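You operate a simulated robot arm through the tools that you are given. There is no shell and no other tool. Be economical: measure what you need, move in short steps, check, and stop when the job is done.

Carry out the task below with a simulated two-armed robot. There is one attempt and no reset: what you move stays moved.

JOB
Raise the blue block slowly on the lift and move it to the ledge.
Fine: first turn the lift's speed knob two marks toward SLOW; let the lift down again.

Only the result counts: the job must be done as asked and must still hold three seconds after the hand-in. Knocking over, shifting, dropping, spilling or breaking anything else fails it.

ROBOT AND FRAMES
Two 6-joint arms with fingered hands on one trunk, hanging from a carriage that runs on a gantry, over the field with the corners [-1.74, 0.007], [-1.743, -1.273], [0.557, -1.278], [0.56, 0.002] (x, y) and turns from -309 to 379 degrees about z. Base frame: it is fixed where the carriage stands at the start and does not move with it; the origin is on the floor, on the carriage's upright axis, x ahead of it, y to its left, z up. Lengths are in m, angles in degrees, forces in N, time in s.
The left shoulder is at the start at [0.04, 0.152, 1.627], the right one opposite. With the tool pointing down near the work surface each hand reaches from about 0.1 to 0.62 m from the robot's upright axis, wherever it stands, measured 20 degrees to its own side. Places, roughly: back-out valve lever [-0.1, 0.1, 1]; bench left speed knob [0.1, 0.1, 0.9]; bench right speed knob [0.6, 0.1, 0.9]; ledge top [0.7, 0.3, 1.1]; ochre pad top [0.5, 0.3, 1]; ochre square pad [0.5, 0.3, 1]; up-down valve lever [0.7, 0.1, 1]. Payload 4 kg a hand.
The tool frame of a hand sits at the grasp point between the pads (the TCP): z along the fingers, y along the line on which they close. The tips reach 0.03 m beyond it. Largest opening 0.104 m; the body of the gripper starts 0.035 m behind the TCP. The gripper is a hand of 5 fingers: y runs from the thumb to the fingers, the wrist lies at [-0.015, -0.104, -0.178] in the tool frame.
Orientation is that of the tool frame in the base frame, as a unit quaternion [x, y, z, w]. With the fingers straight down and the wrist toward the robot, the tool's x, y and z point along [0, 1, 0], [1, 0, 0] and [0, 0, -1] of the base frame.

CONTROLS
- The arms move only by the tool apply_moves. It takes "left_rows", "right_rows" or both (then of equal length, played together; a hand with none holds still); each is a list that holds one entry, the list of rows, each a list of 6 numbers: the shift along the tool's x, y, z in units of 40 mm (1.0 is 40 mm), then the turn, a rotation vector about the tool's x, y, z in units of 4 degrees (1.0 is 4 degrees). In form: [[[dx, dy, dz, wx, wy, wz], ...]]. A call has 1 to 20 rows; each row shifts and turns the commanded pose from where the row before left it, along the tool's axes as they then stand. A call with a number of a shift or a turn outside -1 to 1 is refused whole. Rows are played at 5 a second. More than 0.05 m and 8.6 degrees between two rows, and nothing of the call is played. Where a pose cannot be reached the arm comes as near as it can. A force on the tool above 40 N (or 10 N above the force at the start of the call, whichever is more), or a blocked arm, ends the call early, and 0.2 s more pass. In this call time passes only in rows, and 0.2 s behind the last. It gives the time, the measured TCP pose, the force on the tool (base axes), the opening and the grip force at its end, in the units of the frame above (readings bear some noise), with the torque about the TCP (base axes, N m) and any sound that the robot's microphone picked up.
- Cameras (640 x 400 px; columns grow to the right, rows downward): "scene" is now at [0.1765, 0.0615, 1.8918]; the picture's right is [0.91, -0.42, 0.00], its down [-0.38, -0.83, -0.40] and it looks along [0.17, 0.36, -0.92] (base axes); focal length 265 px, centre (320, 200). "left" rides on the left gripper at [-0.06, -0.083, -0.12] in its tool frame; the picture's right is [-0.79, -0.29, 0.54], its down [0.56, -0.71, 0.44] and it looks along [0.26, 0.65, 0.72] (tool axes); focal length 234 px, centre (320, 200). "right" rides on the right gripper at [0.06, -0.084, -0.12] in its tool frame; the picture's right is [-0.79, 0.29, -0.54], its down [-0.56, -0.71, 0.44] and it looks along [-0.26, 0.65, 0.72] (tool axes); focal length 234 px, centre (320, 200). There is no depth. A picture from a camera that has moved, and an enlarged one, comes with that camera's place and axes in the base frame and with its lens. The place of the scene camera against the robot may be out by one fixed shift of up to 0.012 m in any direction.
- snapshot(camera): a new picture of that camera. No time passes.
- move_column(by): slides the trunk up (or, below 0, down) by that many m; the arms and the scene camera ride with it, the base frame stays. It gives what a move gives, with no picture.
- roll_base(legs): drives the robot by 1 to 6 legs, each [ahead, left, turn to the left] in m, m and degrees, along the robot's own axes; the way and the turn of a leg run together, so that a leg with both is an arc; at most 1.5 m and 180 degrees a leg. The arms and the cameras ride along, it lands a little off, and it stops where it bumps. It keeps to its track: a leg is cut to what the track allows. It gives what a move gives.
- set_fingers(index, middle, ring, little, thumb_bend, thumb_turn, hand): sets how far each is bent, from 0 (flat) to 1 (curled in); at 0.3 the hand is open as for a grip, at 0.7 the pads meet at the TCP. One left out holds its place. A second passes; each finger stops where it meets its share of the squeeze, and holds until it gets a number again. It is the only way to open and close the hand. It gives what a move gives, with no picture; readings hold the bend of each and the force on index, middle, ring, little, thumb and palm. thumb_turn goes from beside the hand (0) to across from the fingers (1), as for a grip.
- head_to(pan, tilt): turns the head with the scene camera to pan (to the left, within 86 degrees either way) and tilt (down, from -29 to 69), counted from straight ahead of the robot. It gives what a move gives.
- enlarge(camera, box): a new picture of the part [left, top, right, bottom] of that camera's present view, enlarged. No time passes.
- close_job(): hands the job in; it is judged then, once.

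Go step by step. Nothing tells you exact positions but the pictures and the camera data: compare them with the known pose of the tool, close in by small moves and look again before you grip or let go. The budget is 120 turns and 88 pictures, counting those below and the enlarged ones. Unless the task says otherwise, let go and move clear before handing in, and close with one line.

The tools are called after "Emit:" by a JSON object that holds its "fn" and its "kwargs". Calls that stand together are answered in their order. apply_moves: Moves the arms, as the interface text tells. Its arguments: {"type":"object","properties":{"left_rows":{"type":"array","items":{"type":"array","items":{"type":"array","items":{"type":"number"}}}},"right_rows":{"type":"array","items":{"type":"array","items":{"type":"array","items":{"type":"number"}}}}},"required":[]} The other tools are called the same way: move_column (by) slides the trunk up or down; set_fingers (index, middle, ring, little, thumb_bend, thumb_turn, hand) moves the fingers one by one; roll_base (legs) drives the base; head_to (pan, tilt) turns the head that bears the scene camera; snapshot (camera) takes a picture; enlarge (camera, box) takes an enlarged picture of a part of a camera's view; close_job () hands the job in.

At the start:

```text
time_s: 0.0
left_tool_pos: [0.4855, 0.3901, 1.4072]
left_tcp_rot: [0.707, 0.707, 0.0, 0.0]
left_force: [0.6, -0.2, 0.3]
left_ft_torque: [0.03, 0.04, 0.01]
left_finger_gap: 0.1033
left_finger_force: 0.1
left_shape: jaw
left_bend: [0.3, 0.3, 0.3, 0.3, 0.3, 0.97]
left_finger forces: [0.1, 0.0, 0.1, 0.1, 0.0, 0.0]
right_tool_pos: [0.6114, -0.0917, 1.0005]
right_tcp_rot: [0.707, 0.708, 0.0, 0.0]
right_force: [0.5, 0.6, 0.6]
right_ft_torque: [-0.01, 0.0, -0.02]
right_finger_gap: 0.1038
right_finger_force: 0.1
right_shape: jaw
right_bend: [0.3, 0.3, 0.3, 0.3, 0.3, 0.97]
right_finger forces: [0.1, 0.0, 0.1, 0.0, 0.0, 0.0]
trunk travel left (down, up): [-0.8, 0.0]
robot x, y, heading: [0.0005, -0.0008, 0.2]
head pan, tilt: [65.5, 66.4]
```

scene: 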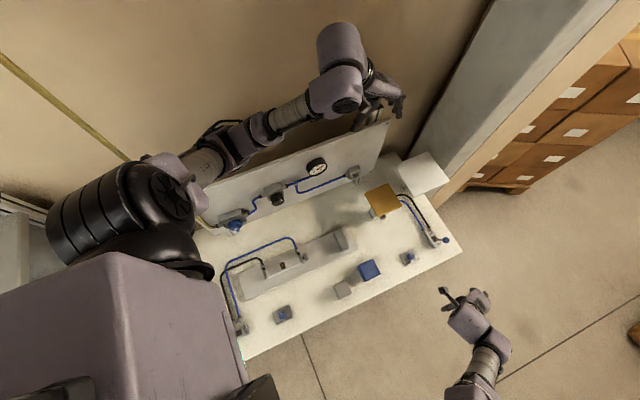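
right: 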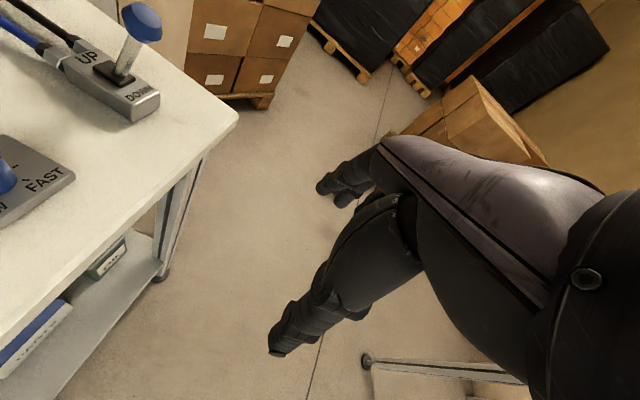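
left: 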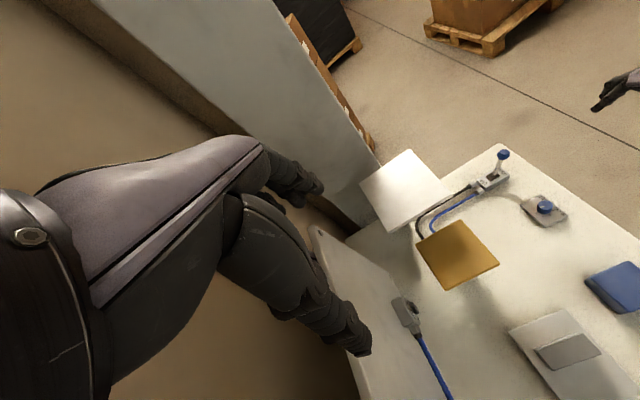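

I see a bench with a lift (ochre pad), a ledge (white), an up/down valve lever, knobs, a back-out lever and a blue block. I'll look closer at them first.

Emit:
{"fn": "enlarge", "kwargs": {"camera": "scene", "box": [320, 140, 480, 300]}}

Emit:
{"fn": "enlarge", "kwargs": {"camera": "scene", "box": [200, 140, 400, 350]}}

```text
2.50 times, centred on (400, 220) of scene
camera zoom: at [0.1765, 0.0615, 1.8918], right [0.91, -0.42, 0.0], down [-0.38, -0.83, -0.4], along [0.17, 0.36, -0.92], focal length 663 px, centre (120, 150)
```

zoom: 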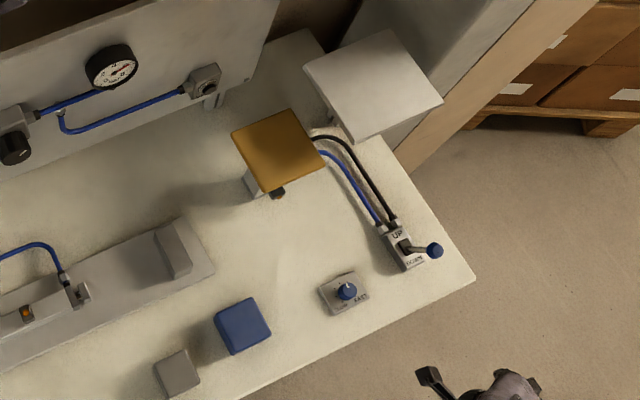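

```text
1.90 times, centred on (300, 245) of scene
camera zoom: at [0.1765, 0.0615, 1.8918], right [0.91, -0.42, 0.0], down [-0.38, -0.83, -0.4], along [0.17, 0.36, -0.92], focal length 506 px, centre (358, 114)
```

zoom: 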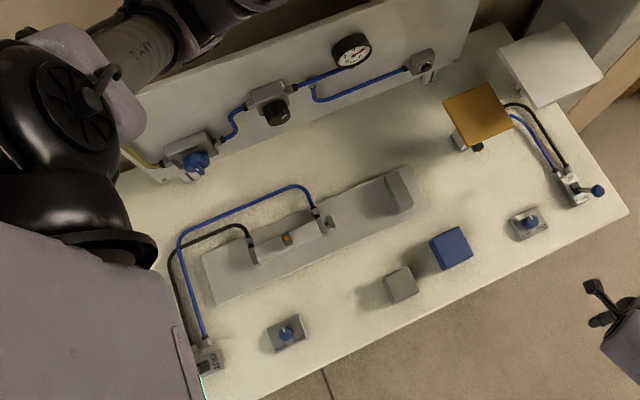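

The block sits near [0.40, 0.12], the right knob near [0.56, 0.10] and the lever near [0.67, 0.09]. Next I'll read the knob and lever closely.

Emit:
{"fn": "enlarge", "kwargs": {"camera": "scene", "box": [390, 220, 460, 270]}}

Emit:
{"fn": "enlarge", "kwargs": {"camera": "left", "box": [480, 140, 600, 240]}}

Emit:
{"fn": "enlarge", "kwargs": {"camera": "left", "box": [340, 130, 640, 330]}}

```text
8.00 times, centred on (425, 245) of scene
camera zoom: at [0.1765, 0.0615, 1.8918], right [0.91, -0.42, 0.0], down [-0.38, -0.83, -0.4], along [0.17, 0.36, -0.92], focal length 2123 px, centre (-520, -160)
```

zoom: 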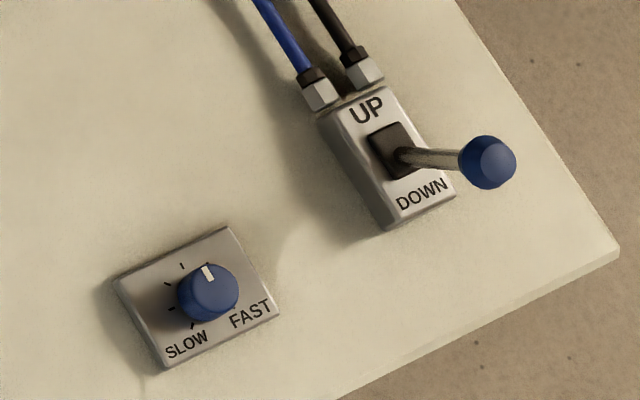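

```text
4.00 times, centred on (540, 190) of left
camera zoom: at [0.403, 0.3287, 1.5255], right [-0.29, -0.79, -0.54], down [-0.71, 0.56, -0.44], along [0.65, 0.26, -0.72], focal length 937 px, centre (-560, 240)
```

zoom: 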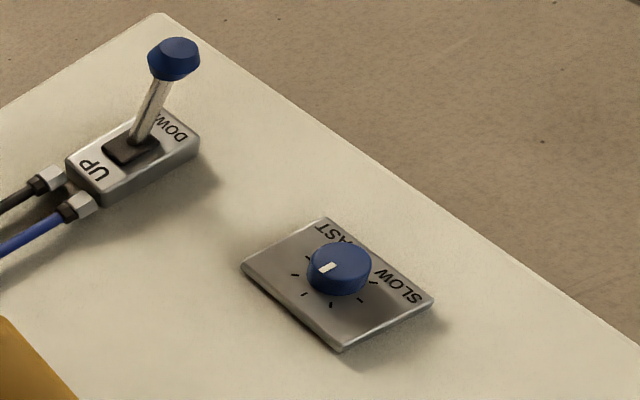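

```text
2.00 times, centred on (490, 230) of left
camera zoom: at [0.403, 0.3287, 1.5255], right [-0.29, -0.79, -0.54], down [-0.71, 0.56, -0.44], along [0.65, 0.26, -0.72], focal length 468 px, centre (-20, 140)
```

zoom: 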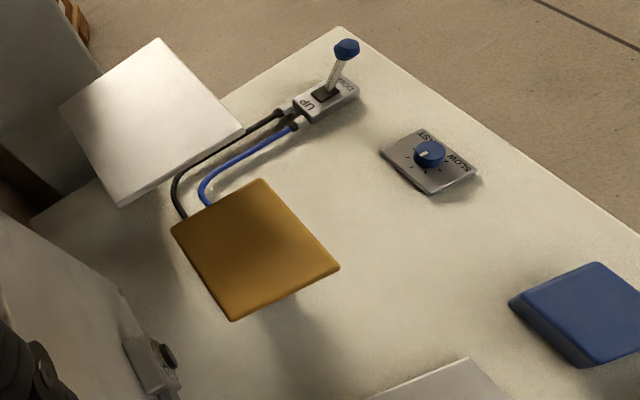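

Everything I need lies to the front left, so the left hand can do all of it once I drive a little ahead. First I'll raise the right hand and pull it back out of the way, then drive right and ahead.

Emit:
{"fn": "apply_moves", "kwargs": {"right_rows": [[[0, 0, -1, 0, 0, 0], [0, 0, -1, 0, 0, 0], [0, 0, -1, 0, 0, 0], [0, 0, -1, 0, 0, 0], [0, 0, -1, 0, 0, 0], [0, -1, 0, 0, 0, 0], [0, -1, 0, 0, 0, 0], [0, -1, 0, 0, 0, 0], [0, -1, 0, 0, 0, 0], [-1, 0, 0, 0, 0, 0], [-1, 0, 0, 0, 0, 0], [-1, 0, 0, 0, 0, 0]]]}}

Emit:
{"fn": "roll_base", "kwargs": {"legs": [[0, -0.15, 0]]}}

Emit:
{"fn": "roll_base", "kwargs": {"legs": [[0.28, 0, 0]]}}

Emit:
{"fn": "snapshot", "kwargs": {"camera": "scene"}}

Emit:
{"fn": "snapshot", "kwargs": {"camera": "left"}}

```text
time_s: 2.6
left_tool_pos: [0.4854, 0.3901, 1.408]
left_tcp_rot: [0.707, 0.707, -0.001, 0.0]
left_force: [0.5, 0.6, 0.1]
left_ft_torque: [0.04, 0.01, -0.01]
left_finger_gap: 0.1037
left_finger_force: 0.0
left_shape: jaw
left_bend: [0.3, 0.3, 0.3, 0.3, 0.3, 0.97]
left_finger forces: [0.1, 0.1, 0.1, 0.1, 0.1, 0.0]
right_tool_pos: [0.6365, -0.1087, 1.0234]
right_tcp_rot: [0.71, 0.704, -0.002, 0.004]
right_force: [0.5, -0.2, 0.8]
right_ft_torque: [-0.01, -0.02, -0.02]
right_finger_gap: 0.1037
right_finger_force: 0.1
right_shape: jaw
right_bend: [0.3, 0.3, 0.3, 0.3, 0.3, 0.97]
right_finger forces: [0.0, 0.0, 0.0, 0.1, 0.0, 0.1]
right hand out of reach, approached as far as the arm can: row 1, 2, 3, 4, 5, 6, 7, 8, 9, 10, 11, 12
trunk travel left (down, up): [-0.8, 0.0]
robot x, y, heading: [-0.0022, 0.0013, -0.2]
head pan, tilt: [65.5, 66.4]
```

```text
time_s: 4.0
left_tool_pos: [0.4858, 0.2429, 1.4064]
left_tcp_rot: [0.707, 0.708, 0.0, 0.0]
left_force: [-0.5, 0.0, 0.4]
left_ft_torque: [-0.04, 0.0, 0.03]
left_finger_gap: 0.1038
left_finger_force: 0.1
left_shape: jaw
left_bend: [0.3, 0.3, 0.3, 0.3, 0.3, 0.97]
left_finger forces: [0.0, 0.0, 0.1, 0.0, 0.0, 0.1]
right_tool_pos: [0.6366, -0.2558, 1.0233]
right_tcp_rot: [0.709, 0.705, -0.002, 0.005]
right_force: [-0.9, -1.1, 0.7]
right_ft_torque: [0.0, -0.02, -0.01]
right_finger_gap: 0.1037
right_finger_force: 0.0
right_shape: jaw
right_bend: [0.3, 0.3, 0.3, 0.3, 0.3, 0.97]
right_finger forces: [0.0, 0.0, 0.0, 0.0, 0.1, 0.0]
trunk travel left (down, up): [-0.8, 0.0]
robot x, y, heading: [0.0039, -0.1441, -0.1]
head pan, tilt: [65.5, 66.4]
```

```text
time_s: 5.9
left_tool_pos: [0.7643, 0.2428, 1.4077]
left_tcp_rot: [0.707, 0.707, -0.001, -0.001]
left_force: [-0.1, 0.2, 0.5]
left_ft_torque: [0.0, 0.01, 0.01]
left_finger_gap: 0.1035
left_finger_force: 0.0
left_shape: jaw
left_bend: [0.3, 0.3, 0.3, 0.3, 0.3, 0.97]
left_finger forces: [0.0, 0.0, 0.0, 0.1, 0.0, 0.0]
right_tool_pos: [0.9146, -0.2564, 1.0229]
right_tcp_rot: [0.71, 0.704, -0.002, 0.004]
right_force: [0.6, 1.0, -0.1]
right_ft_torque: [0.02, 0.03, 0.01]
right_finger_gap: 0.1036
right_finger_force: 0.1
right_shape: jaw
right_bend: [0.3, 0.3, 0.3, 0.3, 0.3, 0.97]
right_finger forces: [0.1, 0.0, 0.0, 0.0, 0.0, 0.1]
trunk travel left (down, up): [-0.8, 0.0]
robot x, y, heading: [0.2805, -0.144, -0.0]
head pan, tilt: [65.5, 66.4]
```

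```text
79 pictures are left
camera scene: at [0.4557, -0.0858, 1.8918], right [0.91, -0.41, 0.0], down [-0.38, -0.83, -0.4], along [0.17, 0.36, -0.92], focal length 265 px, centre (320, 200)
```

scene: 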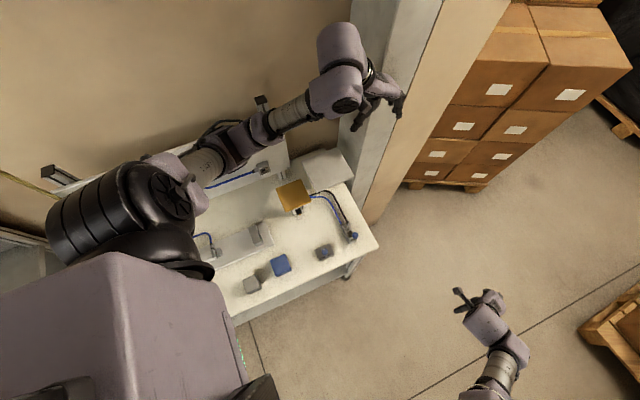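

```text
78 pictures are left
camera left: at [0.6821, 0.1816, 1.5255], right [-0.29, -0.79, -0.54], down [-0.71, 0.56, -0.44], along [0.65, 0.26, -0.72], focal length 234 px, centre (320, 200)
```

left: 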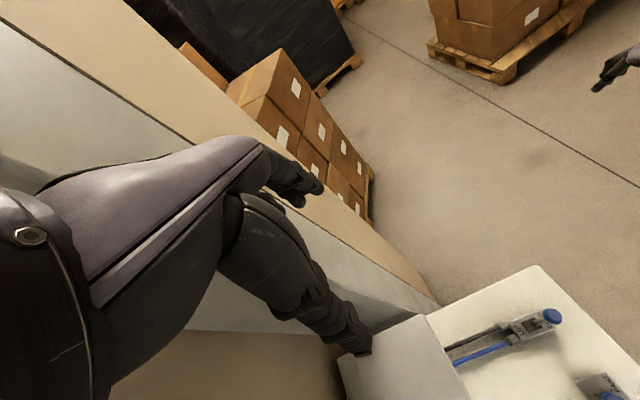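

The drive went clean. Now I'll bring the left hand low over the bench front so its camera sees the knob.

Emit:
{"fn": "apply_moves", "kwargs": {"left_rows": [[[-0.39, -0.78, 0.72, 0, 0, 0], [-0.39, -0.78, 0.72, 0, 0, 0], [-0.39, -0.78, 0.72, 0, 0, 0], [-0.39, -0.78, 0.72, 0, 0, 0], [-0.39, -0.78, 0.72, 0, 0, 0], [-0.39, -0.78, 0.72, 0, 0, 0], [-0.39, -0.78, 0.72, 0, 0, 0], [-0.39, -0.78, 0.72, 0, 0, 0], [-0.39, -0.78, 0.72, 0, 0, 0], [-0.39, -0.78, 0.72, 0, 0, 0], [-0.39, -0.78, 0.72, 0, 0, 0]]]}}

Emit:
{"fn": "snapshot", "kwargs": {"camera": "left"}}

Emit:
{"fn": "snapshot", "kwargs": {"camera": "scene"}}

```text
time_s: 8.3
left_tool_pos: [0.4272, 0.0825, 1.0918]
left_tcp_rot: [0.721, 0.692, 0.014, -0.007]
left_force: [-0.1, 0.1, -0.8]
left_ft_torque: [0.01, 0.03, 0.0]
left_finger_gap: 0.1039
left_finger_force: 0.0
left_shape: jaw
left_bend: [0.3, 0.3, 0.3, 0.3, 0.3, 0.97]
left_finger forces: [0.1, 0.0, 0.0, 0.1, 0.1, 0.1]
right_tool_pos: [0.9144, -0.2564, 1.0241]
right_tcp_rot: [0.71, 0.704, -0.002, 0.004]
right_force: [-0.8, 0.5, -1.2]
right_ft_torque: [-0.01, 0.04, 0.01]
right_finger_gap: 0.1042
right_finger_force: 0.3
right_shape: jaw
right_bend: [0.3, 0.3, 0.3, 0.3, 0.3, 0.97]
right_finger forces: [0.0, 0.0, 0.0, 0.1, 0.1, 0.0]
trunk travel left (down, up): [-0.8, 0.0]
robot x, y, heading: [0.28, -0.1458, 0.2]
head pan, tilt: [65.5, 66.4]
```

```text
77 pictures are left
camera left: at [0.3404, 0.0211, 1.2077], right [-0.32, -0.76, -0.57], down [-0.68, 0.6, -0.43], along [0.66, 0.25, -0.7], focal length 234 px, centre (320, 200)
```

left: 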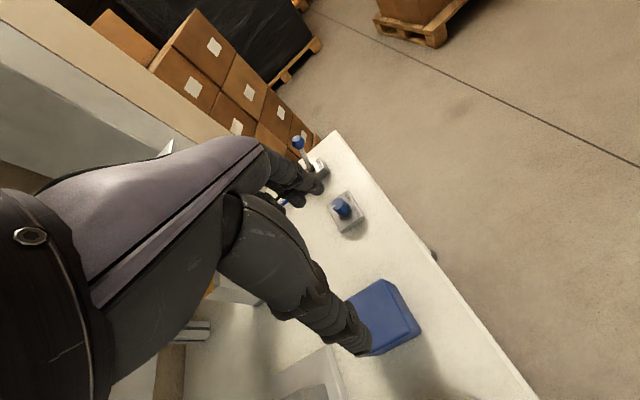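

```text
76 pictures are left
camera scene: at [0.4556, -0.0858, 1.8917], right [0.91, -0.41, 0.0], down [-0.38, -0.83, -0.4], along [0.17, 0.36, -0.92], focal length 265 px, centre (320, 200)
```

scene: 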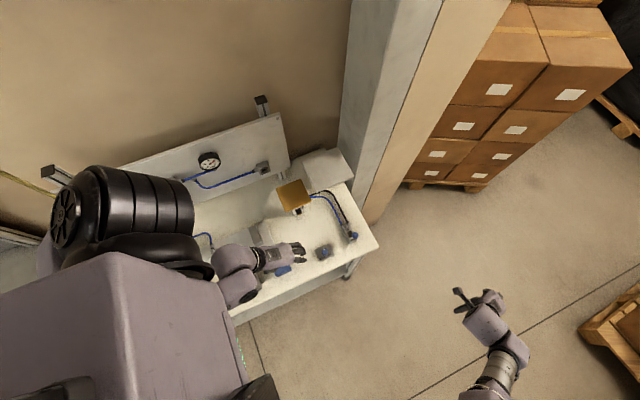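

The knob, lever and block all show in the hand camera. I'll zoom in on the knob from both cameras.

Emit:
{"fn": "enlarge", "kwargs": {"camera": "left", "box": [315, 180, 379, 244]}}

Emit:
{"fn": "enlarge", "kwargs": {"camera": "scene", "box": [300, 220, 370, 264]}}

Emit:
{"fn": "enlarge", "kwargs": {"camera": "scene", "box": [240, 140, 380, 300]}}

```text
6.25 times, centred on (347, 212) of left
camera zoom: at [0.3404, 0.0211, 1.2077], right [-0.32, -0.76, -0.57], down [-0.68, 0.6, -0.43], along [0.66, 0.25, -0.7], focal length 1464 px, centre (151, 125)
```

zoom: 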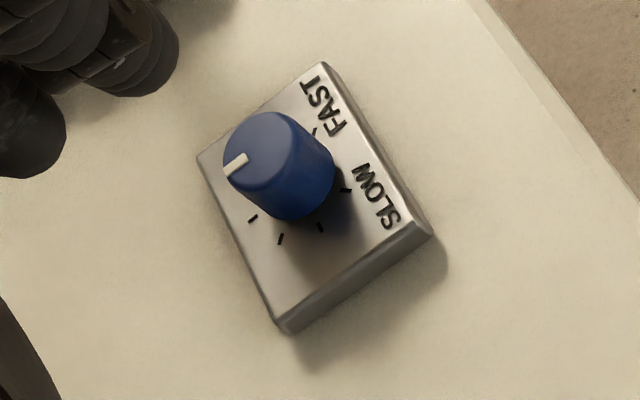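

```text
9.09 times, centred on (335, 242) of scene
camera zoom: at [0.4556, -0.0858, 1.8917], right [0.91, -0.41, 0.0], down [-0.38, -0.83, -0.4], along [0.17, 0.36, -0.92], focal length 2412 px, centre (184, -182)
```

zoom: 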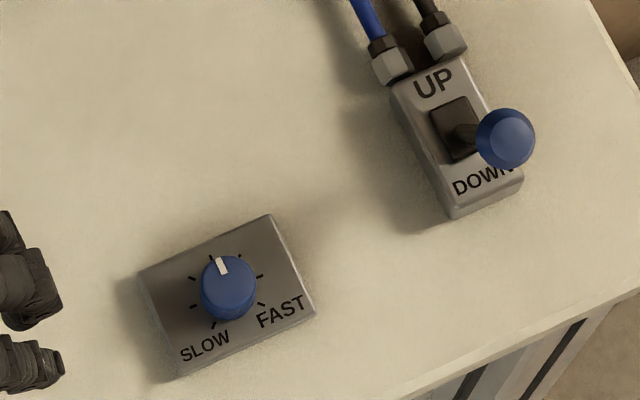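

```text
2.50 times, centred on (310, 220) of scene
camera zoom: at [0.4556, -0.0858, 1.8917], right [0.91, -0.41, 0.0], down [-0.38, -0.83, -0.4], along [0.17, 0.36, -0.92], focal length 663 px, centre (345, 150)
```

zoom: 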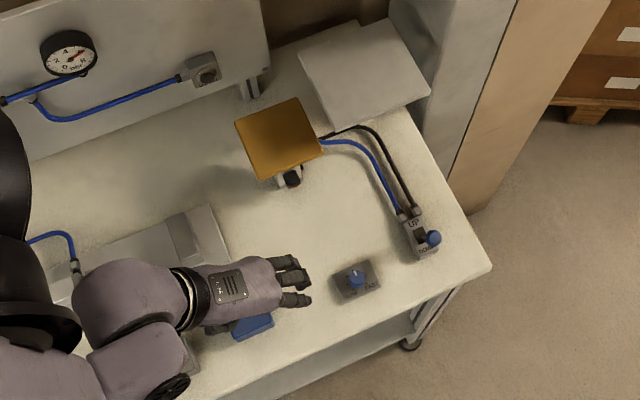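

All marks are 45° apart. The pointer is at +y (mid-scale), so two marks toward SLOW is 90° counter-clockwise, ending at −x. The knob is near [0.567, 0.099] with its top around z 0.93, and the lever is now in DOWN. I'll move the hand above the knob.

Emit:
{"fn": "apply_moves", "kwargs": {"left_rows": [[[0.08, 0.69, 0.2, 0, 0, 0], [0.08, 0.69, 0.3, 0, 0, 0], [0.08, 0.69, 0.3, 0, 0, 0], [0.08, 0.69, 0.3, 0, 0, 0], [0.08, 0.69, 0.3, 0, 0, 0], [0, 0, 0, 0, 0, 0]]]}}

Emit:
{"fn": "snapshot", "kwargs": {"camera": "left"}}

Emit:
{"fn": "enlarge", "kwargs": {"camera": "scene", "box": [280, 200, 370, 264]}}

```text
time_s: 9.7
left_tool_pos: [0.5605, 0.0883, 1.0362]
left_tcp_rot: [0.706, 0.708, 0.0, 0.0]
left_force: [0.2, 0.4, 0.3]
left_ft_torque: [0.02, -0.02, 0.0]
left_finger_gap: 0.1039
left_finger_force: 0.0
left_shape: jaw
left_bend: [0.3, 0.3, 0.3, 0.3, 0.3, 0.97]
left_finger forces: [0.0, 0.1, 0.0, 0.0, 0.0, 0.0]
right_tool_pos: [0.916, -0.2563, 1.0232]
right_tcp_rot: [0.709, 0.705, -0.002, 0.003]
right_force: [1.2, 0.5, 0.0]
right_ft_torque: [-0.01, 0.01, 0.02]
right_finger_gap: 0.1035
right_finger_force: 0.1
right_shape: jaw
right_bend: [0.3, 0.3, 0.3, 0.3, 0.3, 0.97]
right_finger forces: [0.1, 0.0, 0.1, 0.0, 0.0, 0.0]
trunk travel left (down, up): [-0.8, 0.0]
robot x, y, heading: [0.2804, -0.1465, 0.0]
head pan, tilt: [65.5, 66.4]
```

```text
72 pictures are left
camera left: at [0.4781, 0.0263, 1.1532], right [-0.29, -0.79, -0.54], down [-0.71, 0.56, -0.44], along [0.65, 0.26, -0.72], focal length 234 px, centre (320, 200)
```

left: 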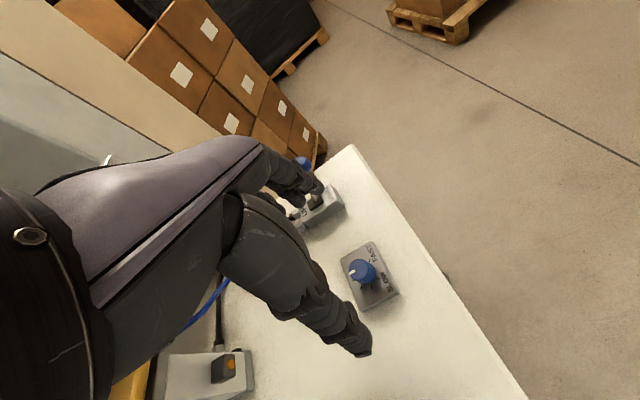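

```text
6.25 times, centred on (325, 232) of scene
camera zoom: at [0.4557, -0.0858, 1.8918], right [0.91, -0.41, 0.0], down [-0.38, -0.83, -0.4], along [0.17, 0.36, -0.92], focal length 1659 px, centre (289, 0)
```

zoom: 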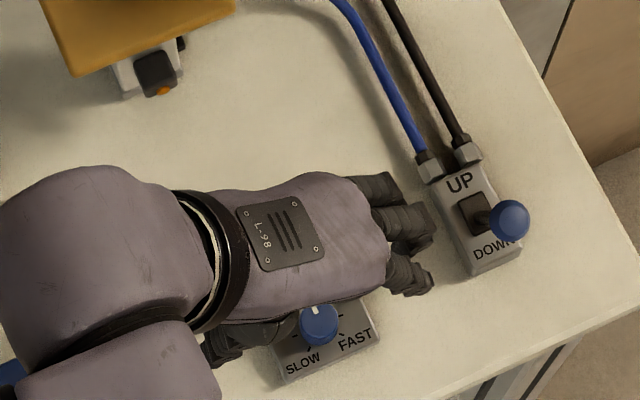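

The two hand-camera views agree on the knob top at [0.572, 0.096, 0.931]. I'll line up over it and come down partway.

Emit:
{"fn": "apply_moves", "kwargs": {"left_rows": [[[0.2, 0.29, 0.2, 0, 0, 0], [0, 0, 0.5, 0, 0, 0], [0, 0, 0.5, 0, 0, 0], [0, 0, 0.5, 0, 0, 0], [0, 0, 0, 0, 0, 0]]]}}

Emit:
{"fn": "snapshot", "kwargs": {"camera": "left"}}

Emit:
{"fn": "enlarge", "kwargs": {"camera": "scene", "box": [280, 200, 370, 264]}}

```text
time_s: 10.9
left_tool_pos: [0.5711, 0.0937, 0.9666]
left_tcp_rot: [0.707, 0.707, 0.0, 0.0]
left_force: [0.2, -0.5, -0.2]
left_ft_torque: [0.0, 0.02, 0.0]
left_finger_gap: 0.1039
left_finger_force: 0.1
left_shape: jaw
left_bend: [0.3, 0.3, 0.3, 0.3, 0.3, 0.97]
left_finger forces: [0.0, 0.1, 0.0, 0.0, 0.0, 0.1]
right_tool_pos: [0.9162, -0.2554, 1.0227]
right_tcp_rot: [0.709, 0.705, -0.002, 0.004]
right_force: [-0.8, -0.7, 0.0]
right_ft_torque: [0.02, -0.02, 0.0]
right_finger_gap: 0.1038
right_finger_force: 0.0
right_shape: jaw
right_bend: [0.3, 0.3, 0.3, 0.3, 0.3, 0.97]
right_finger forces: [0.1, 0.1, 0.1, 0.0, 0.0, 0.1]
trunk travel left (down, up): [-0.8, 0.0]
robot x, y, heading: [0.2821, -0.1481, -0.1]
head pan, tilt: [65.5, 66.4]
```

```text
70 pictures are left
camera left: at [0.4889, 0.0338, 1.0848], right [-0.29, -0.79, -0.54], down [-0.71, 0.56, -0.44], along [0.65, 0.26, -0.72], focal length 234 px, centre (320, 200)
```

left: 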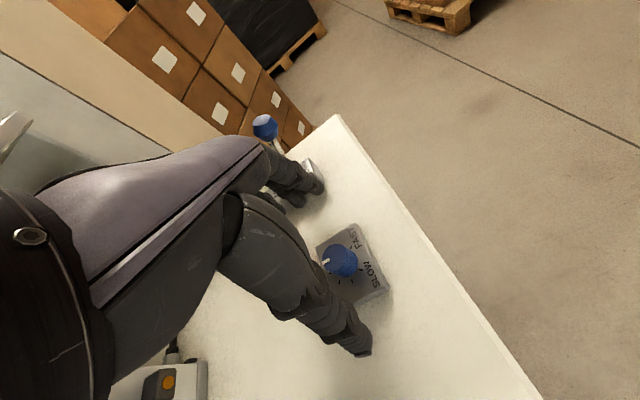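

```text
6.25 times, centred on (325, 232) of scene
camera zoom: at [0.4557, -0.0858, 1.8918], right [0.91, -0.41, 0.0], down [-0.38, -0.83, -0.4], along [0.17, 0.36, -0.92], focal length 1659 px, centre (289, 0)
```

zoom: 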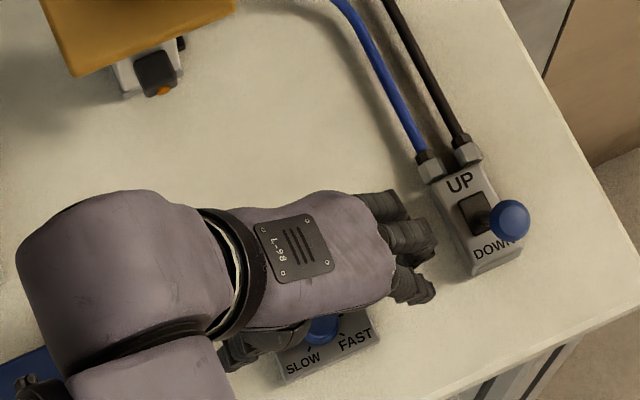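

The hand is centred over the knob. I'll lower the last 2 cm and close.

Emit:
{"fn": "apply_moves", "kwargs": {"left_rows": [[[0, 0, 0.28, 0, 0, 0], [0, 0, 0.28, 0, 0, 0], [0, 0, 0, 0, 0, 0]]]}}

Emit:
{"fn": "set_fingers", "kwargs": {"hand": "left", "index": 0.7, "middle": 0.7, "ring": 0.7, "little": 0.7, "thumb_bend": 0.7}}

Emit:
{"fn": "snapshot", "kwargs": {"camera": "left"}}

```text
time_s: 11.7
left_tool_pos: [0.5711, 0.0961, 0.9444]
left_tcp_rot: [0.707, 0.707, 0.001, 0.0]
left_force: [-0.5, 0.0, -0.9]
left_ft_torque: [-0.02, -0.01, 0.02]
left_finger_gap: 0.1038
left_finger_force: 0.0
left_shape: jaw
left_bend: [0.3, 0.3, 0.3, 0.3, 0.3, 0.97]
left_finger forces: [0.0, 0.1, 0.0, 0.1, 0.0, 0.1]
right_tool_pos: [0.9151, -0.2562, 1.0228]
right_tcp_rot: [0.71, 0.705, -0.001, 0.005]
right_force: [0.7, 0.2, 0.5]
right_ft_torque: [-0.01, 0.02, 0.02]
right_finger_gap: 0.1037
right_finger_force: 0.0
right_shape: jaw
right_bend: [0.3, 0.3, 0.3, 0.3, 0.3, 0.97]
right_finger forces: [0.0, 0.0, 0.0, 0.0, 0.1, 0.0]
trunk travel left (down, up): [-0.8, 0.0]
robot x, y, heading: [0.2766, -0.1474, -0.0]
head pan, tilt: [65.5, 66.4]
```

```text
time_s: 12.7
left_tool_pos: [0.5739, 0.0956, 0.9463]
left_tcp_rot: [0.707, 0.707, 0.001, 0.002]
left_force: [6.9, -1.7, 7.2]
left_ft_torque: [0.04, -0.49, -0.07]
left_finger_gap: 0.0149
left_finger_force: 11.5
left_shape: fingers
left_bend: [0.67, 0.57, 0.7, 0.7, 0.64, 0.96]
left_finger forces: [2.0, 14.8, 0.0, 0.0, 5.5, 0.0]
right_tool_pos: [0.9161, -0.2559, 1.0242]
right_tcp_rot: [0.709, 0.705, -0.002, 0.004]
right_force: [0.9, -0.1, -0.3]
right_ft_torque: [0.01, -0.01, -0.02]
right_finger_gap: 0.1034
right_finger_force: 0.0
right_shape: jaw
right_bend: [0.3, 0.3, 0.3, 0.3, 0.3, 0.97]
right_finger forces: [0.0, 0.1, 0.1, 0.0, 0.1, 0.1]
trunk travel left (down, up): [-0.8, 0.0]
robot x, y, heading: [0.28, -0.1478, -0.1]
head pan, tilt: [65.5, 66.4]
```

```text
68 pictures are left
camera left: at [0.4909, 0.034, 1.0637], right [-0.29, -0.79, -0.54], down [-0.7, 0.56, -0.44], along [0.65, 0.26, -0.71], focal length 234 px, centre (320, 200)
```

left: 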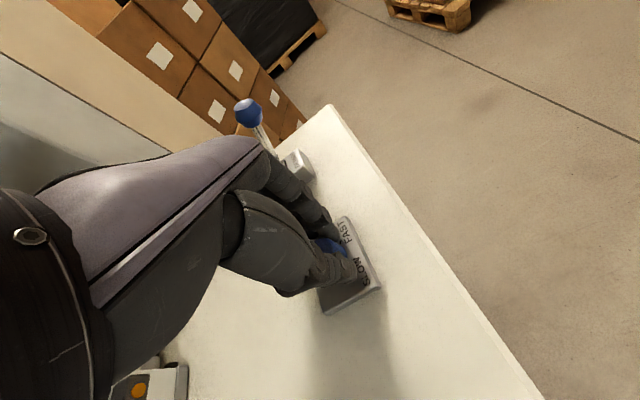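

The knob is held between middle finger and thumb. I'll shift 4 mm to centre on it and turn the first 40° counter-clockwise.

Emit:
{"fn": "apply_moves", "kwargs": {"left_rows": [[[0, 0.1, 0, 0, 0, 0], [0, 0, 0, 0, 0, -1], [0, 0, 0, 0, 0, -1], [0, 0, 0, 0, 0, -1], [0, 0, 0, 0, 0, -1], [0, 0, 0, 0, 0, -1], [0, 0, 0, 0, 0, -1], [0, 0, 0, 0, 0, -1], [0, 0, 0, 0, 0, -1], [0, 0, 0, 0, 0, -1], [0, 0, 0, 0, 0, -1], [0, 0, 0, 0, 0, 0]]]}}

Emit:
{"fn": "snapshot", "kwargs": {"camera": "left"}}

Emit:
{"fn": "enlarge", "kwargs": {"camera": "scene", "box": [280, 200, 370, 264]}}

```text
time_s: 15.3
left_tool_pos: [0.5765, 0.0964, 0.9433]
left_tcp_rot: [0.422, 0.907, 0.001, 0.0]
left_force: [9.1, 2.7, 6.7]
left_ft_torque: [0.22, -0.32, 0.11]
left_finger_gap: 0.0037
left_finger_force: 9.7
left_shape: fingers
left_bend: [0.69, 0.55, 0.7, 0.7, 0.7, 0.93]
left_finger forces: [1.7, 11.5, 0.1, 0.0, 7.8, 0.0]
right_tool_pos: [0.9167, -0.2549, 1.0249]
right_tcp_rot: [0.709, 0.706, -0.002, 0.005]
right_force: [-0.4, -0.1, -0.6]
right_ft_torque: [0.04, -0.01, 0.01]
right_finger_gap: 0.1039
right_finger_force: 0.0
right_shape: jaw
right_bend: [0.3, 0.3, 0.3, 0.3, 0.3, 0.97]
right_finger forces: [0.1, 0.1, 0.1, 0.1, 0.1, 0.1]
trunk travel left (down, up): [-0.8, 0.0]
robot x, y, heading: [0.2775, -0.15, 0.1]
head pan, tilt: [65.5, 66.4]
```

```text
67 pictures are left
camera left: at [0.5524, -0.0042, 1.0624], right [0.29, -0.79, -0.54], down [-0.9, -0.03, -0.44], along [0.33, 0.61, -0.72], focal length 234 px, centre (320, 200)
```

left: 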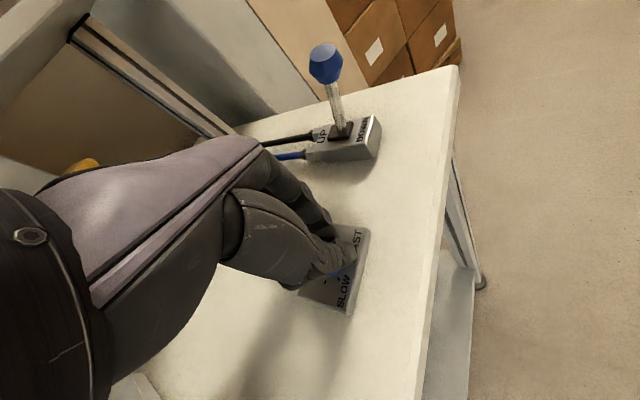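

```text
6.25 times, centred on (325, 232) of scene
camera zoom: at [0.4563, -0.0855, 1.8921], right [0.91, -0.41, 0.0], down [-0.38, -0.83, -0.4], along [0.17, 0.37, -0.92], focal length 1659 px, centre (289, 0)
```

zoom: 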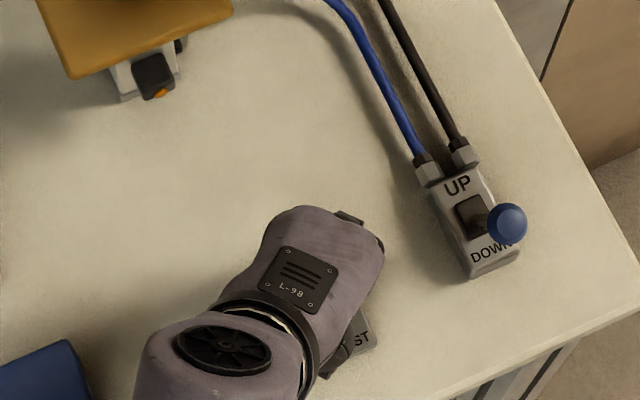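

The hand turned 40°, but the knob is hidden. I'll zoom in to see the pointer.

Emit:
{"fn": "enlarge", "kwargs": {"camera": "left", "box": [280, 220, 380, 320]}}

```text
4.00 times, centred on (330, 270) of left
camera zoom: at [0.5524, -0.0042, 1.0624], right [0.29, -0.79, -0.54], down [-0.9, -0.03, -0.44], along [0.33, 0.61, -0.72], focal length 937 px, centre (280, -80)
```

zoom: 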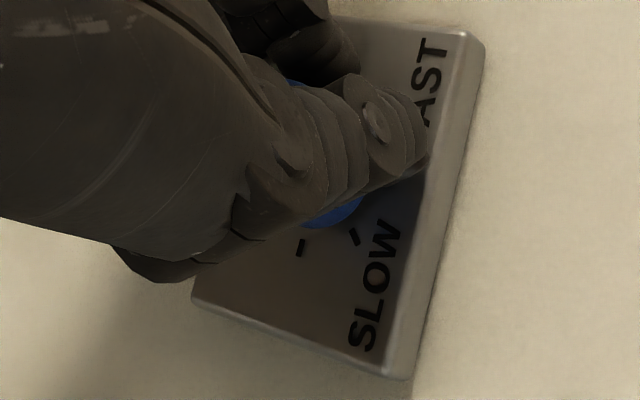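

The pointer is covered by the thumb. I'll carry on with the remaining 50°, then open and check.

Emit:
{"fn": "apply_moves", "kwargs": {"left_rows": [[[0, 0, 0, 0, 0, -1], [0, 0, 0, 0, 0, -1], [0, 0, 0, 0, 0, -1], [0, 0, 0, 0, 0, -1], [0, 0, 0, 0, 0, -1], [0, 0, 0, 0, 0, -1], [0, 0, 0, 0, 0, -1], [0, 0, 0, 0, 0, -1], [0, 0, 0, 0, 0, -1], [0, 0, 0, 0, 0, -1], [0, 0, 0, 0, 0, -1], [0, 0, 0, 0, 0, -1], [0, 0, 0, 0, 0, -0.5], [0, 0, 0, 0, 0, 0]]]}}

Emit:
{"fn": "set_fingers", "kwargs": {"hand": "left", "index": 0.3, "middle": 0.3, "ring": 0.3, "little": 0.3, "thumb_bend": 0.3}}

Emit:
{"fn": "snapshot", "kwargs": {"camera": "left"}}

```text
time_s: 18.3
left_tool_pos: [0.5745, 0.107, 0.9428]
left_tcp_rot: [0.001, 1.0, 0.01, -0.001]
left_force: [7.4, -6.9, 8.4]
left_ft_torque: [-0.29, -0.21, 0.02]
left_finger_gap: 0.01
left_finger_force: 6.3
left_shape: fingers
left_bend: [0.7, 0.66, 0.7, 0.7, 0.66, 0.93]
left_finger forces: [0.0, 0.0, 0.1, 0.0, 13.0, 0.0]
right_tool_pos: [0.9172, -0.2561, 1.024]
right_tcp_rot: [0.709, 0.705, -0.003, 0.005]
right_force: [-0.2, 0.3, 0.7]
right_ft_torque: [-0.03, 0.05, 0.02]
right_finger_gap: 0.1039
right_finger_force: 0.0
right_shape: jaw
right_bend: [0.3, 0.3, 0.3, 0.3, 0.3, 0.97]
right_finger forces: [0.1, 0.0, 0.0, 0.0, 0.0, 0.0]
trunk travel left (down, up): [-0.8, 0.0]
robot x, y, heading: [0.2793, -0.1466, -0.2]
head pan, tilt: [65.5, 66.4]
```

```text
time_s: 19.3
left_tool_pos: [0.5766, 0.1083, 0.945]
left_tcp_rot: [0.001, 1.0, 0.011, -0.001]
left_force: [0.3, 0.8, 0.1]
left_ft_torque: [0.02, 0.03, -0.01]
left_finger_gap: 0.1031
left_finger_force: 0.1
left_shape: fingers
left_bend: [0.3, 0.3, 0.3, 0.3, 0.3, 0.97]
left_finger forces: [0.0, 0.0, 0.0, 0.0, 0.0, 0.0]
right_tool_pos: [0.914, -0.2571, 1.0233]
right_tcp_rot: [0.709, 0.705, -0.002, 0.004]
right_force: [0.0, 0.0, -0.4]
right_ft_torque: [0.03, -0.02, 0.01]
right_finger_gap: 0.1036
right_finger_force: 0.2
right_shape: jaw
right_bend: [0.3, 0.3, 0.3, 0.3, 0.3, 0.97]
right_finger forces: [0.0, 0.0, 0.1, 0.0, 0.0, 0.0]
trunk travel left (down, up): [-0.8, 0.0]
robot x, y, heading: [0.2816, -0.1452, -0.1]
head pan, tilt: [65.5, 66.4]
```

```text
64 pictures are left
camera left: at [0.6364, 0.0217, 1.0616], right [0.79, -0.28, -0.55], down [-0.56, -0.7, -0.45], along [-0.26, 0.66, -0.7], focal length 234 px, centre (320, 200)
```

left: 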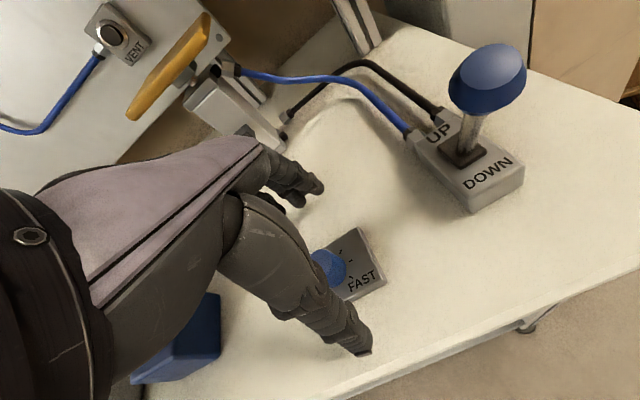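

The grip slipped off near the end, and I can't see the pointer. I'll rise straight up and read the knob.

Emit:
{"fn": "apply_moves", "kwargs": {"left_rows": [[[0, 0, -0.8, 0, 0, 0], [0, 0, -0.8, 0, 0, 0], [0, -0.8, -0.8, 0, 0, 0], [0, -0.8, -0.8, 0, 0, 0], [0, -0.8, 0, 0, 0, 0], [0, 0, 0, 0, 0, 0]]]}}

Emit:
{"fn": "snapshot", "kwargs": {"camera": "left"}}

Emit:
{"fn": "enlarge", "kwargs": {"camera": "scene", "box": [300, 220, 370, 264]}}

```text
time_s: 20.2
left_tool_pos: [0.5899, 0.1581, 1.0499]
left_tcp_rot: [0.021, 0.996, 0.087, 0.009]
left_force: [0.1, -0.4, 0.0]
left_ft_torque: [0.02, 0.02, 0.03]
left_finger_gap: 0.1029
left_finger_force: 0.0
left_shape: fingers
left_bend: [0.3, 0.3, 0.3, 0.3, 0.3, 0.97]
left_finger forces: [0.0, 0.0, 0.0, 0.0, 0.1, 0.0]
left hand out of reach, approached as far as the arm can: row 4
right_tool_pos: [0.9148, -0.2563, 1.0229]
right_tcp_rot: [0.71, 0.704, -0.003, 0.004]
right_force: [0.0, 0.2, -1.3]
right_ft_torque: [0.02, 0.03, 0.03]
right_finger_gap: 0.1038
right_finger_force: 0.0
right_shape: jaw
right_bend: [0.3, 0.3, 0.3, 0.3, 0.3, 0.97]
right_finger forces: [0.1, 0.1, 0.0, 0.1, 0.1, 0.1]
trunk travel left (down, up): [-0.8, 0.0]
robot x, y, heading: [0.2837, -0.1506, 0.0]
head pan, tilt: [65.5, 66.4]
stopped in row 4 (left hand): the arm was blocked; the commanded pose is now the measured one
```

```text
63 pictures are left
camera left: at [0.6444, 0.0523, 1.1524], right [0.79, -0.22, -0.57], down [-0.58, -0.59, -0.56], along [-0.22, 0.77, -0.6], focal length 234 px, centre (320, 200)
```

left: 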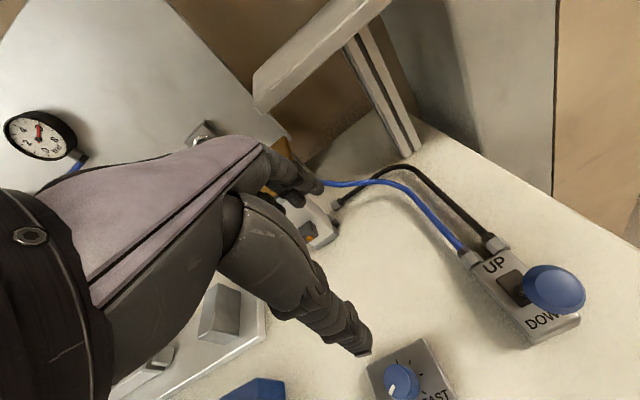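

```text
9.09 times, centred on (335, 242) of scene
camera zoom: at [0.4557, -0.0857, 1.8917], right [0.91, -0.41, 0.0], down [-0.38, -0.83, -0.4], along [0.17, 0.36, -0.92], focal length 2412 px, centre (184, -182)
```

zoom: 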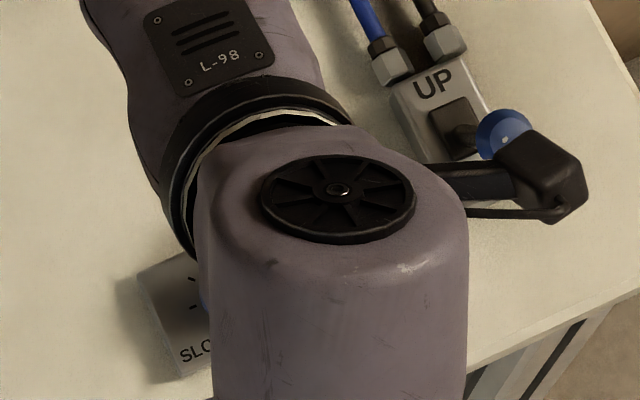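

Emit:
{"fn": "enlarge", "kwargs": {"camera": "left", "box": [350, 320, 470, 400]}}

```text
5.00 times, centred on (410, 360) of left
camera zoom: at [0.6444, 0.0523, 1.1524], right [0.79, -0.22, -0.57], down [-0.58, -0.59, -0.56], along [-0.22, 0.77, -0.6], focal length 1171 px, centre (-130, -600)
```

zoom: 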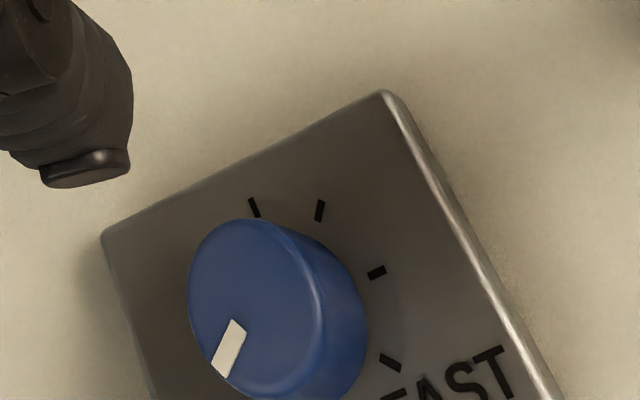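

The pointer seems to have gone past the target, somewhere around 205–215°, but this view is skewed. I'll bring the hand back to the level pose, moving left, so I can get a clear picture.

Emit:
{"fn": "apply_moves", "kwargs": {"left_rows": [[[0.8, 0, 0, 0.0977, -0.0795, 0.991], [0.8, 0, 0, 0.0977, -0.0795, 0.991], [0.8, 0, 0, 0.0977, -0.0795, 0.991], [0.6, 0, -0.2, 0.0977, -0.0795, 0.991], [0, 0, -0.2, 0.0977, -0.0795, 0.991], [0, 0, -0.2, 0.0977, -0.0795, 0.991], [0, 0, -0.2, 0.0977, -0.0795, 0.991], [0, 0, 0, 0.0977, -0.0795, 0.991], [0, 0, 0, 0.0977, -0.0795, 0.991], [0, 0, 0, 0.0977, -0.0795, 0.991], [0, 0, 0, 0.0977, -0.0795, 0.991], [0, 0, 0, 0.0977, -0.0795, 0.991], [0, 0, 0, 0.0977, -0.0795, 0.991], [0, 0, 0, 0.0977, -0.0795, 0.991], [0, 0, 0, 0.0977, -0.0795, 0.991], [0, 0, 0, 0.0977, -0.0795, 0.991], [0, 0, 0, 0.0977, -0.0795, 0.991], [0, 0, 0, 0.0977, -0.0795, 0.991], [0, 0, 0, 0.0977, -0.0795, 0.991], [0, 0, 0, 0.0977, -0.0795, 0.991]]]}}

Emit:
{"fn": "enlarge", "kwargs": {"camera": "scene", "box": [300, 220, 370, 264]}}

Emit:
{"fn": "snapshot", "kwargs": {"camera": "left"}}

```text
time_s: 24.4
left_tool_pos: [0.47, 0.1686, 1.0803]
left_tcp_rot: [0.655, 0.755, 0.008, 0.002]
left_force: [-0.2, 0.0, 0.0]
left_ft_torque: [0.02, 0.0, 0.0]
left_finger_gap: 0.1032
left_finger_force: 0.1
left_shape: fingers
left_bend: [0.3, 0.3, 0.3, 0.3, 0.3, 0.97]
left_finger forces: [0.0, 0.0, 0.0, 0.1, 0.1, 0.1]
right_tool_pos: [0.9143, -0.2564, 1.0242]
right_tcp_rot: [0.709, 0.705, -0.002, 0.004]
right_force: [-0.6, 0.1, 0.5]
right_ft_torque: [-0.01, 0.0, -0.01]
right_finger_gap: 0.1038
right_finger_force: 0.0
right_shape: jaw
right_bend: [0.3, 0.3, 0.3, 0.3, 0.3, 0.97]
right_finger forces: [0.1, 0.1, 0.0, 0.0, 0.1, 0.1]
trunk travel left (down, up): [-0.8, 0.0]
robot x, y, heading: [0.2778, -0.1445, 0.2]
head pan, tilt: [65.5, 66.4]
```

```text
9.09 times, centred on (335, 242) of scene
camera zoom: at [0.4557, -0.0857, 1.8917], right [0.91, -0.41, 0.0], down [-0.38, -0.83, -0.4], along [0.17, 0.36, -0.92], focal length 2412 px, centre (184, -182)
```

zoom: 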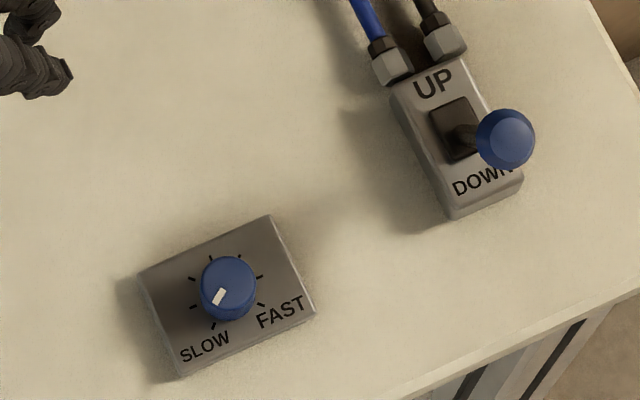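

```text
59 pictures are left
camera left: at [0.3947, 0.0954, 1.1972], right [-0.17, -0.82, -0.55], down [-0.77, 0.46, -0.44], along [0.61, 0.35, -0.71], focal length 234 px, centre (320, 200)
```

left: 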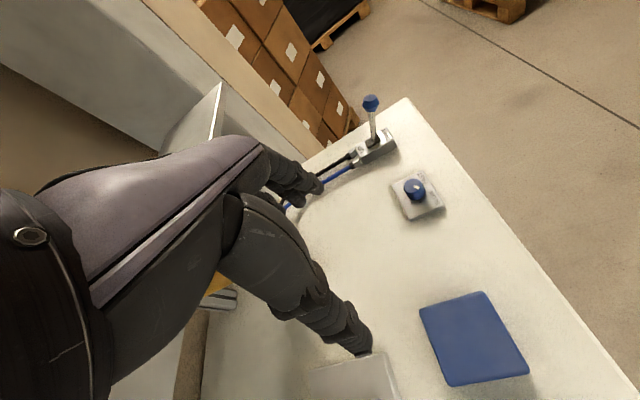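

Emit:
{"fn": "enlarge", "kwargs": {"camera": "left", "box": [385, 165, 449, 229]}}

Emit:
{"fn": "enlarge", "kwargs": {"camera": "scene", "box": [312, 240, 336, 260]}}

```text
6.25 times, centred on (417, 197) of left
camera zoom: at [0.3947, 0.0954, 1.1972], right [-0.17, -0.82, -0.55], down [-0.77, 0.46, -0.44], along [0.61, 0.35, -0.71], focal length 1464 px, centre (-286, 219)
```

zoom: 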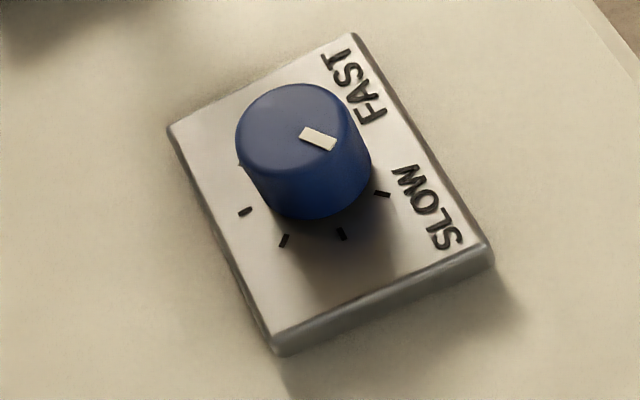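

```text
16.00 times, centred on (324, 250) of scene
camera zoom: at [0.4557, -0.0857, 1.8917], right [0.91, -0.41, 0.0], down [-0.38, -0.83, -0.4], along [0.17, 0.36, -0.92], focal length 4246 px, centre (256, -600)
```

zoom: 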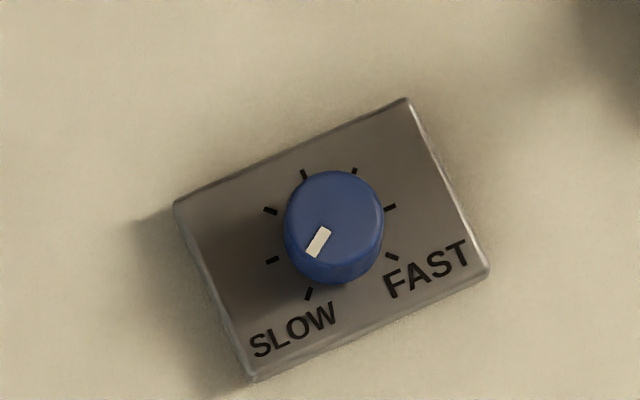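

The pointer reads about 217° in both views and the target is 180°, so I need about 37° back clockwise. I'll position above the knob at a 37° yaw so the turn ends at yaw 0, where the camera can see the knob.

Emit:
{"fn": "apply_moves", "kwargs": {"left_rows": [[[-0.54, 0.57, 0.31, 0, 0, 0], [-0.54, 0.57, 0.31, 0, 0, 0], [-0.54, 0.57, 0.31, 0, 0, 0], [-0.54, 0.57, 0.31, 0, 0, 0], [0, 0, 0, 0.029, -0.006, -0.9], [0, 0, 0, 0.029, -0.006, -0.9], [0, 0, 0, 0.029, -0.006, -0.9], [0, 0, 0, 0.029, -0.006, -0.9], [0, 0, 0, 0.029, -0.006, -0.9], [0, 0, 0, 0.029, -0.006, -0.9], [0, 0, 0, 0.029, -0.006, -0.9], [0, 0, 0, 0.029, -0.006, -0.9], [0, 0, 0, 0, 0, 0]]]}}

Emit:
{"fn": "snapshot", "kwargs": {"camera": "left"}}

```text
time_s: 27.2
left_tool_pos: [0.5676, 0.1128, 1.0306]
left_tcp_rot: [0.454, 0.891, 0.013, -0.012]
left_force: [0.1, -0.5, 1.2]
left_ft_torque: [-0.02, 0.0, 0.03]
left_finger_gap: 0.1031
left_finger_force: 0.0
left_shape: fingers
left_bend: [0.3, 0.3, 0.3, 0.3, 0.3, 0.97]
left_finger forces: [0.0, 0.0, 0.0, 0.0, 0.0, 0.0]
right_tool_pos: [0.9149, -0.2553, 1.0227]
right_tcp_rot: [0.709, 0.705, -0.002, 0.004]
right_force: [0.3, 0.9, 0.5]
right_ft_torque: [0.03, 0.01, -0.02]
right_finger_gap: 0.1037
right_finger_force: 0.0
right_shape: jaw
right_bend: [0.3, 0.3, 0.3, 0.3, 0.3, 0.97]
right_finger forces: [0.1, 0.0, 0.0, 0.1, 0.1, 0.1]
trunk travel left (down, up): [-0.8, 0.0]
robot x, y, heading: [0.2805, -0.1474, 0.1]
head pan, tilt: [65.5, 66.4]
```

```text
56 pictures are left
camera left: at [0.5375, 0.0099, 1.1456], right [0.22, -0.79, -0.57], down [-0.9, 0.05, -0.42], along [0.36, 0.61, -0.7], focal length 234 px, centre (320, 200)
```

left: 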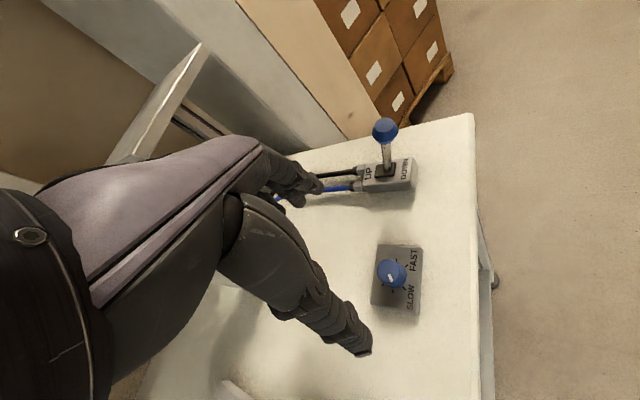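

The arm sits slightly off at this height. I'll descend most of the way and measure again.

Emit:
{"fn": "apply_moves", "kwargs": {"left_rows": [[[0, 0, 0.6, 0, 0, 0], [0, 0, 0.6, 0, 0, 0], [0, 0, 0.3, 0, 0, 0], [0, 0, 0, 0, 0, 0]]]}}

Emit:
{"fn": "snapshot", "kwargs": {"camera": "left"}}

```text
time_s: 28.2
left_tool_pos: [0.5724, 0.0951, 0.9709]
left_tcp_rot: [0.446, 0.895, -0.002, 0.0]
left_force: [0.4, -0.3, -0.6]
left_ft_torque: [-0.01, 0.01, 0.0]
left_finger_gap: 0.1032
left_finger_force: 0.2
left_shape: fingers
left_bend: [0.3, 0.3, 0.3, 0.3, 0.3, 0.97]
left_finger forces: [0.1, 0.0, 0.0, 0.0, 0.0, 0.0]
right_tool_pos: [0.9149, -0.2554, 1.0235]
right_tcp_rot: [0.71, 0.705, -0.002, 0.005]
right_force: [0.2, -0.3, 0.6]
right_ft_torque: [-0.03, 0.01, 0.0]
right_finger_gap: 0.1038
right_finger_force: 0.0
right_shape: jaw
right_bend: [0.3, 0.3, 0.3, 0.3, 0.3, 0.97]
right_finger forces: [0.0, 0.0, 0.1, 0.0, 0.0, 0.0]
trunk travel left (down, up): [-0.8, 0.0]
robot x, y, heading: [0.2785, -0.1484, -0.1]
head pan, tilt: [65.5, 66.4]
```

```text
55 pictures are left
camera left: at [0.5429, -0.0027, 1.0898], right [0.24, -0.8, -0.54], down [-0.9, 0.02, -0.43], along [0.36, 0.59, -0.72], focal length 234 px, centre (320, 200)
```

left: 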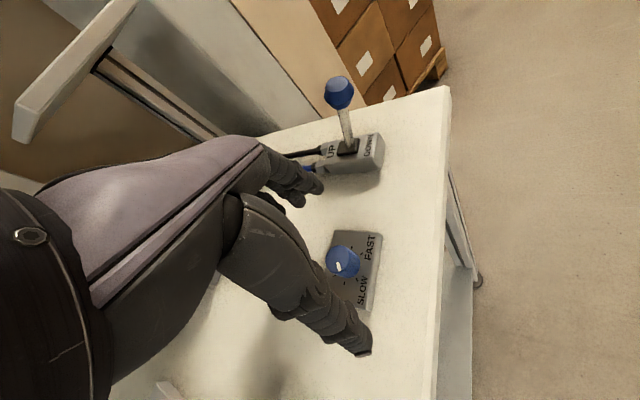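

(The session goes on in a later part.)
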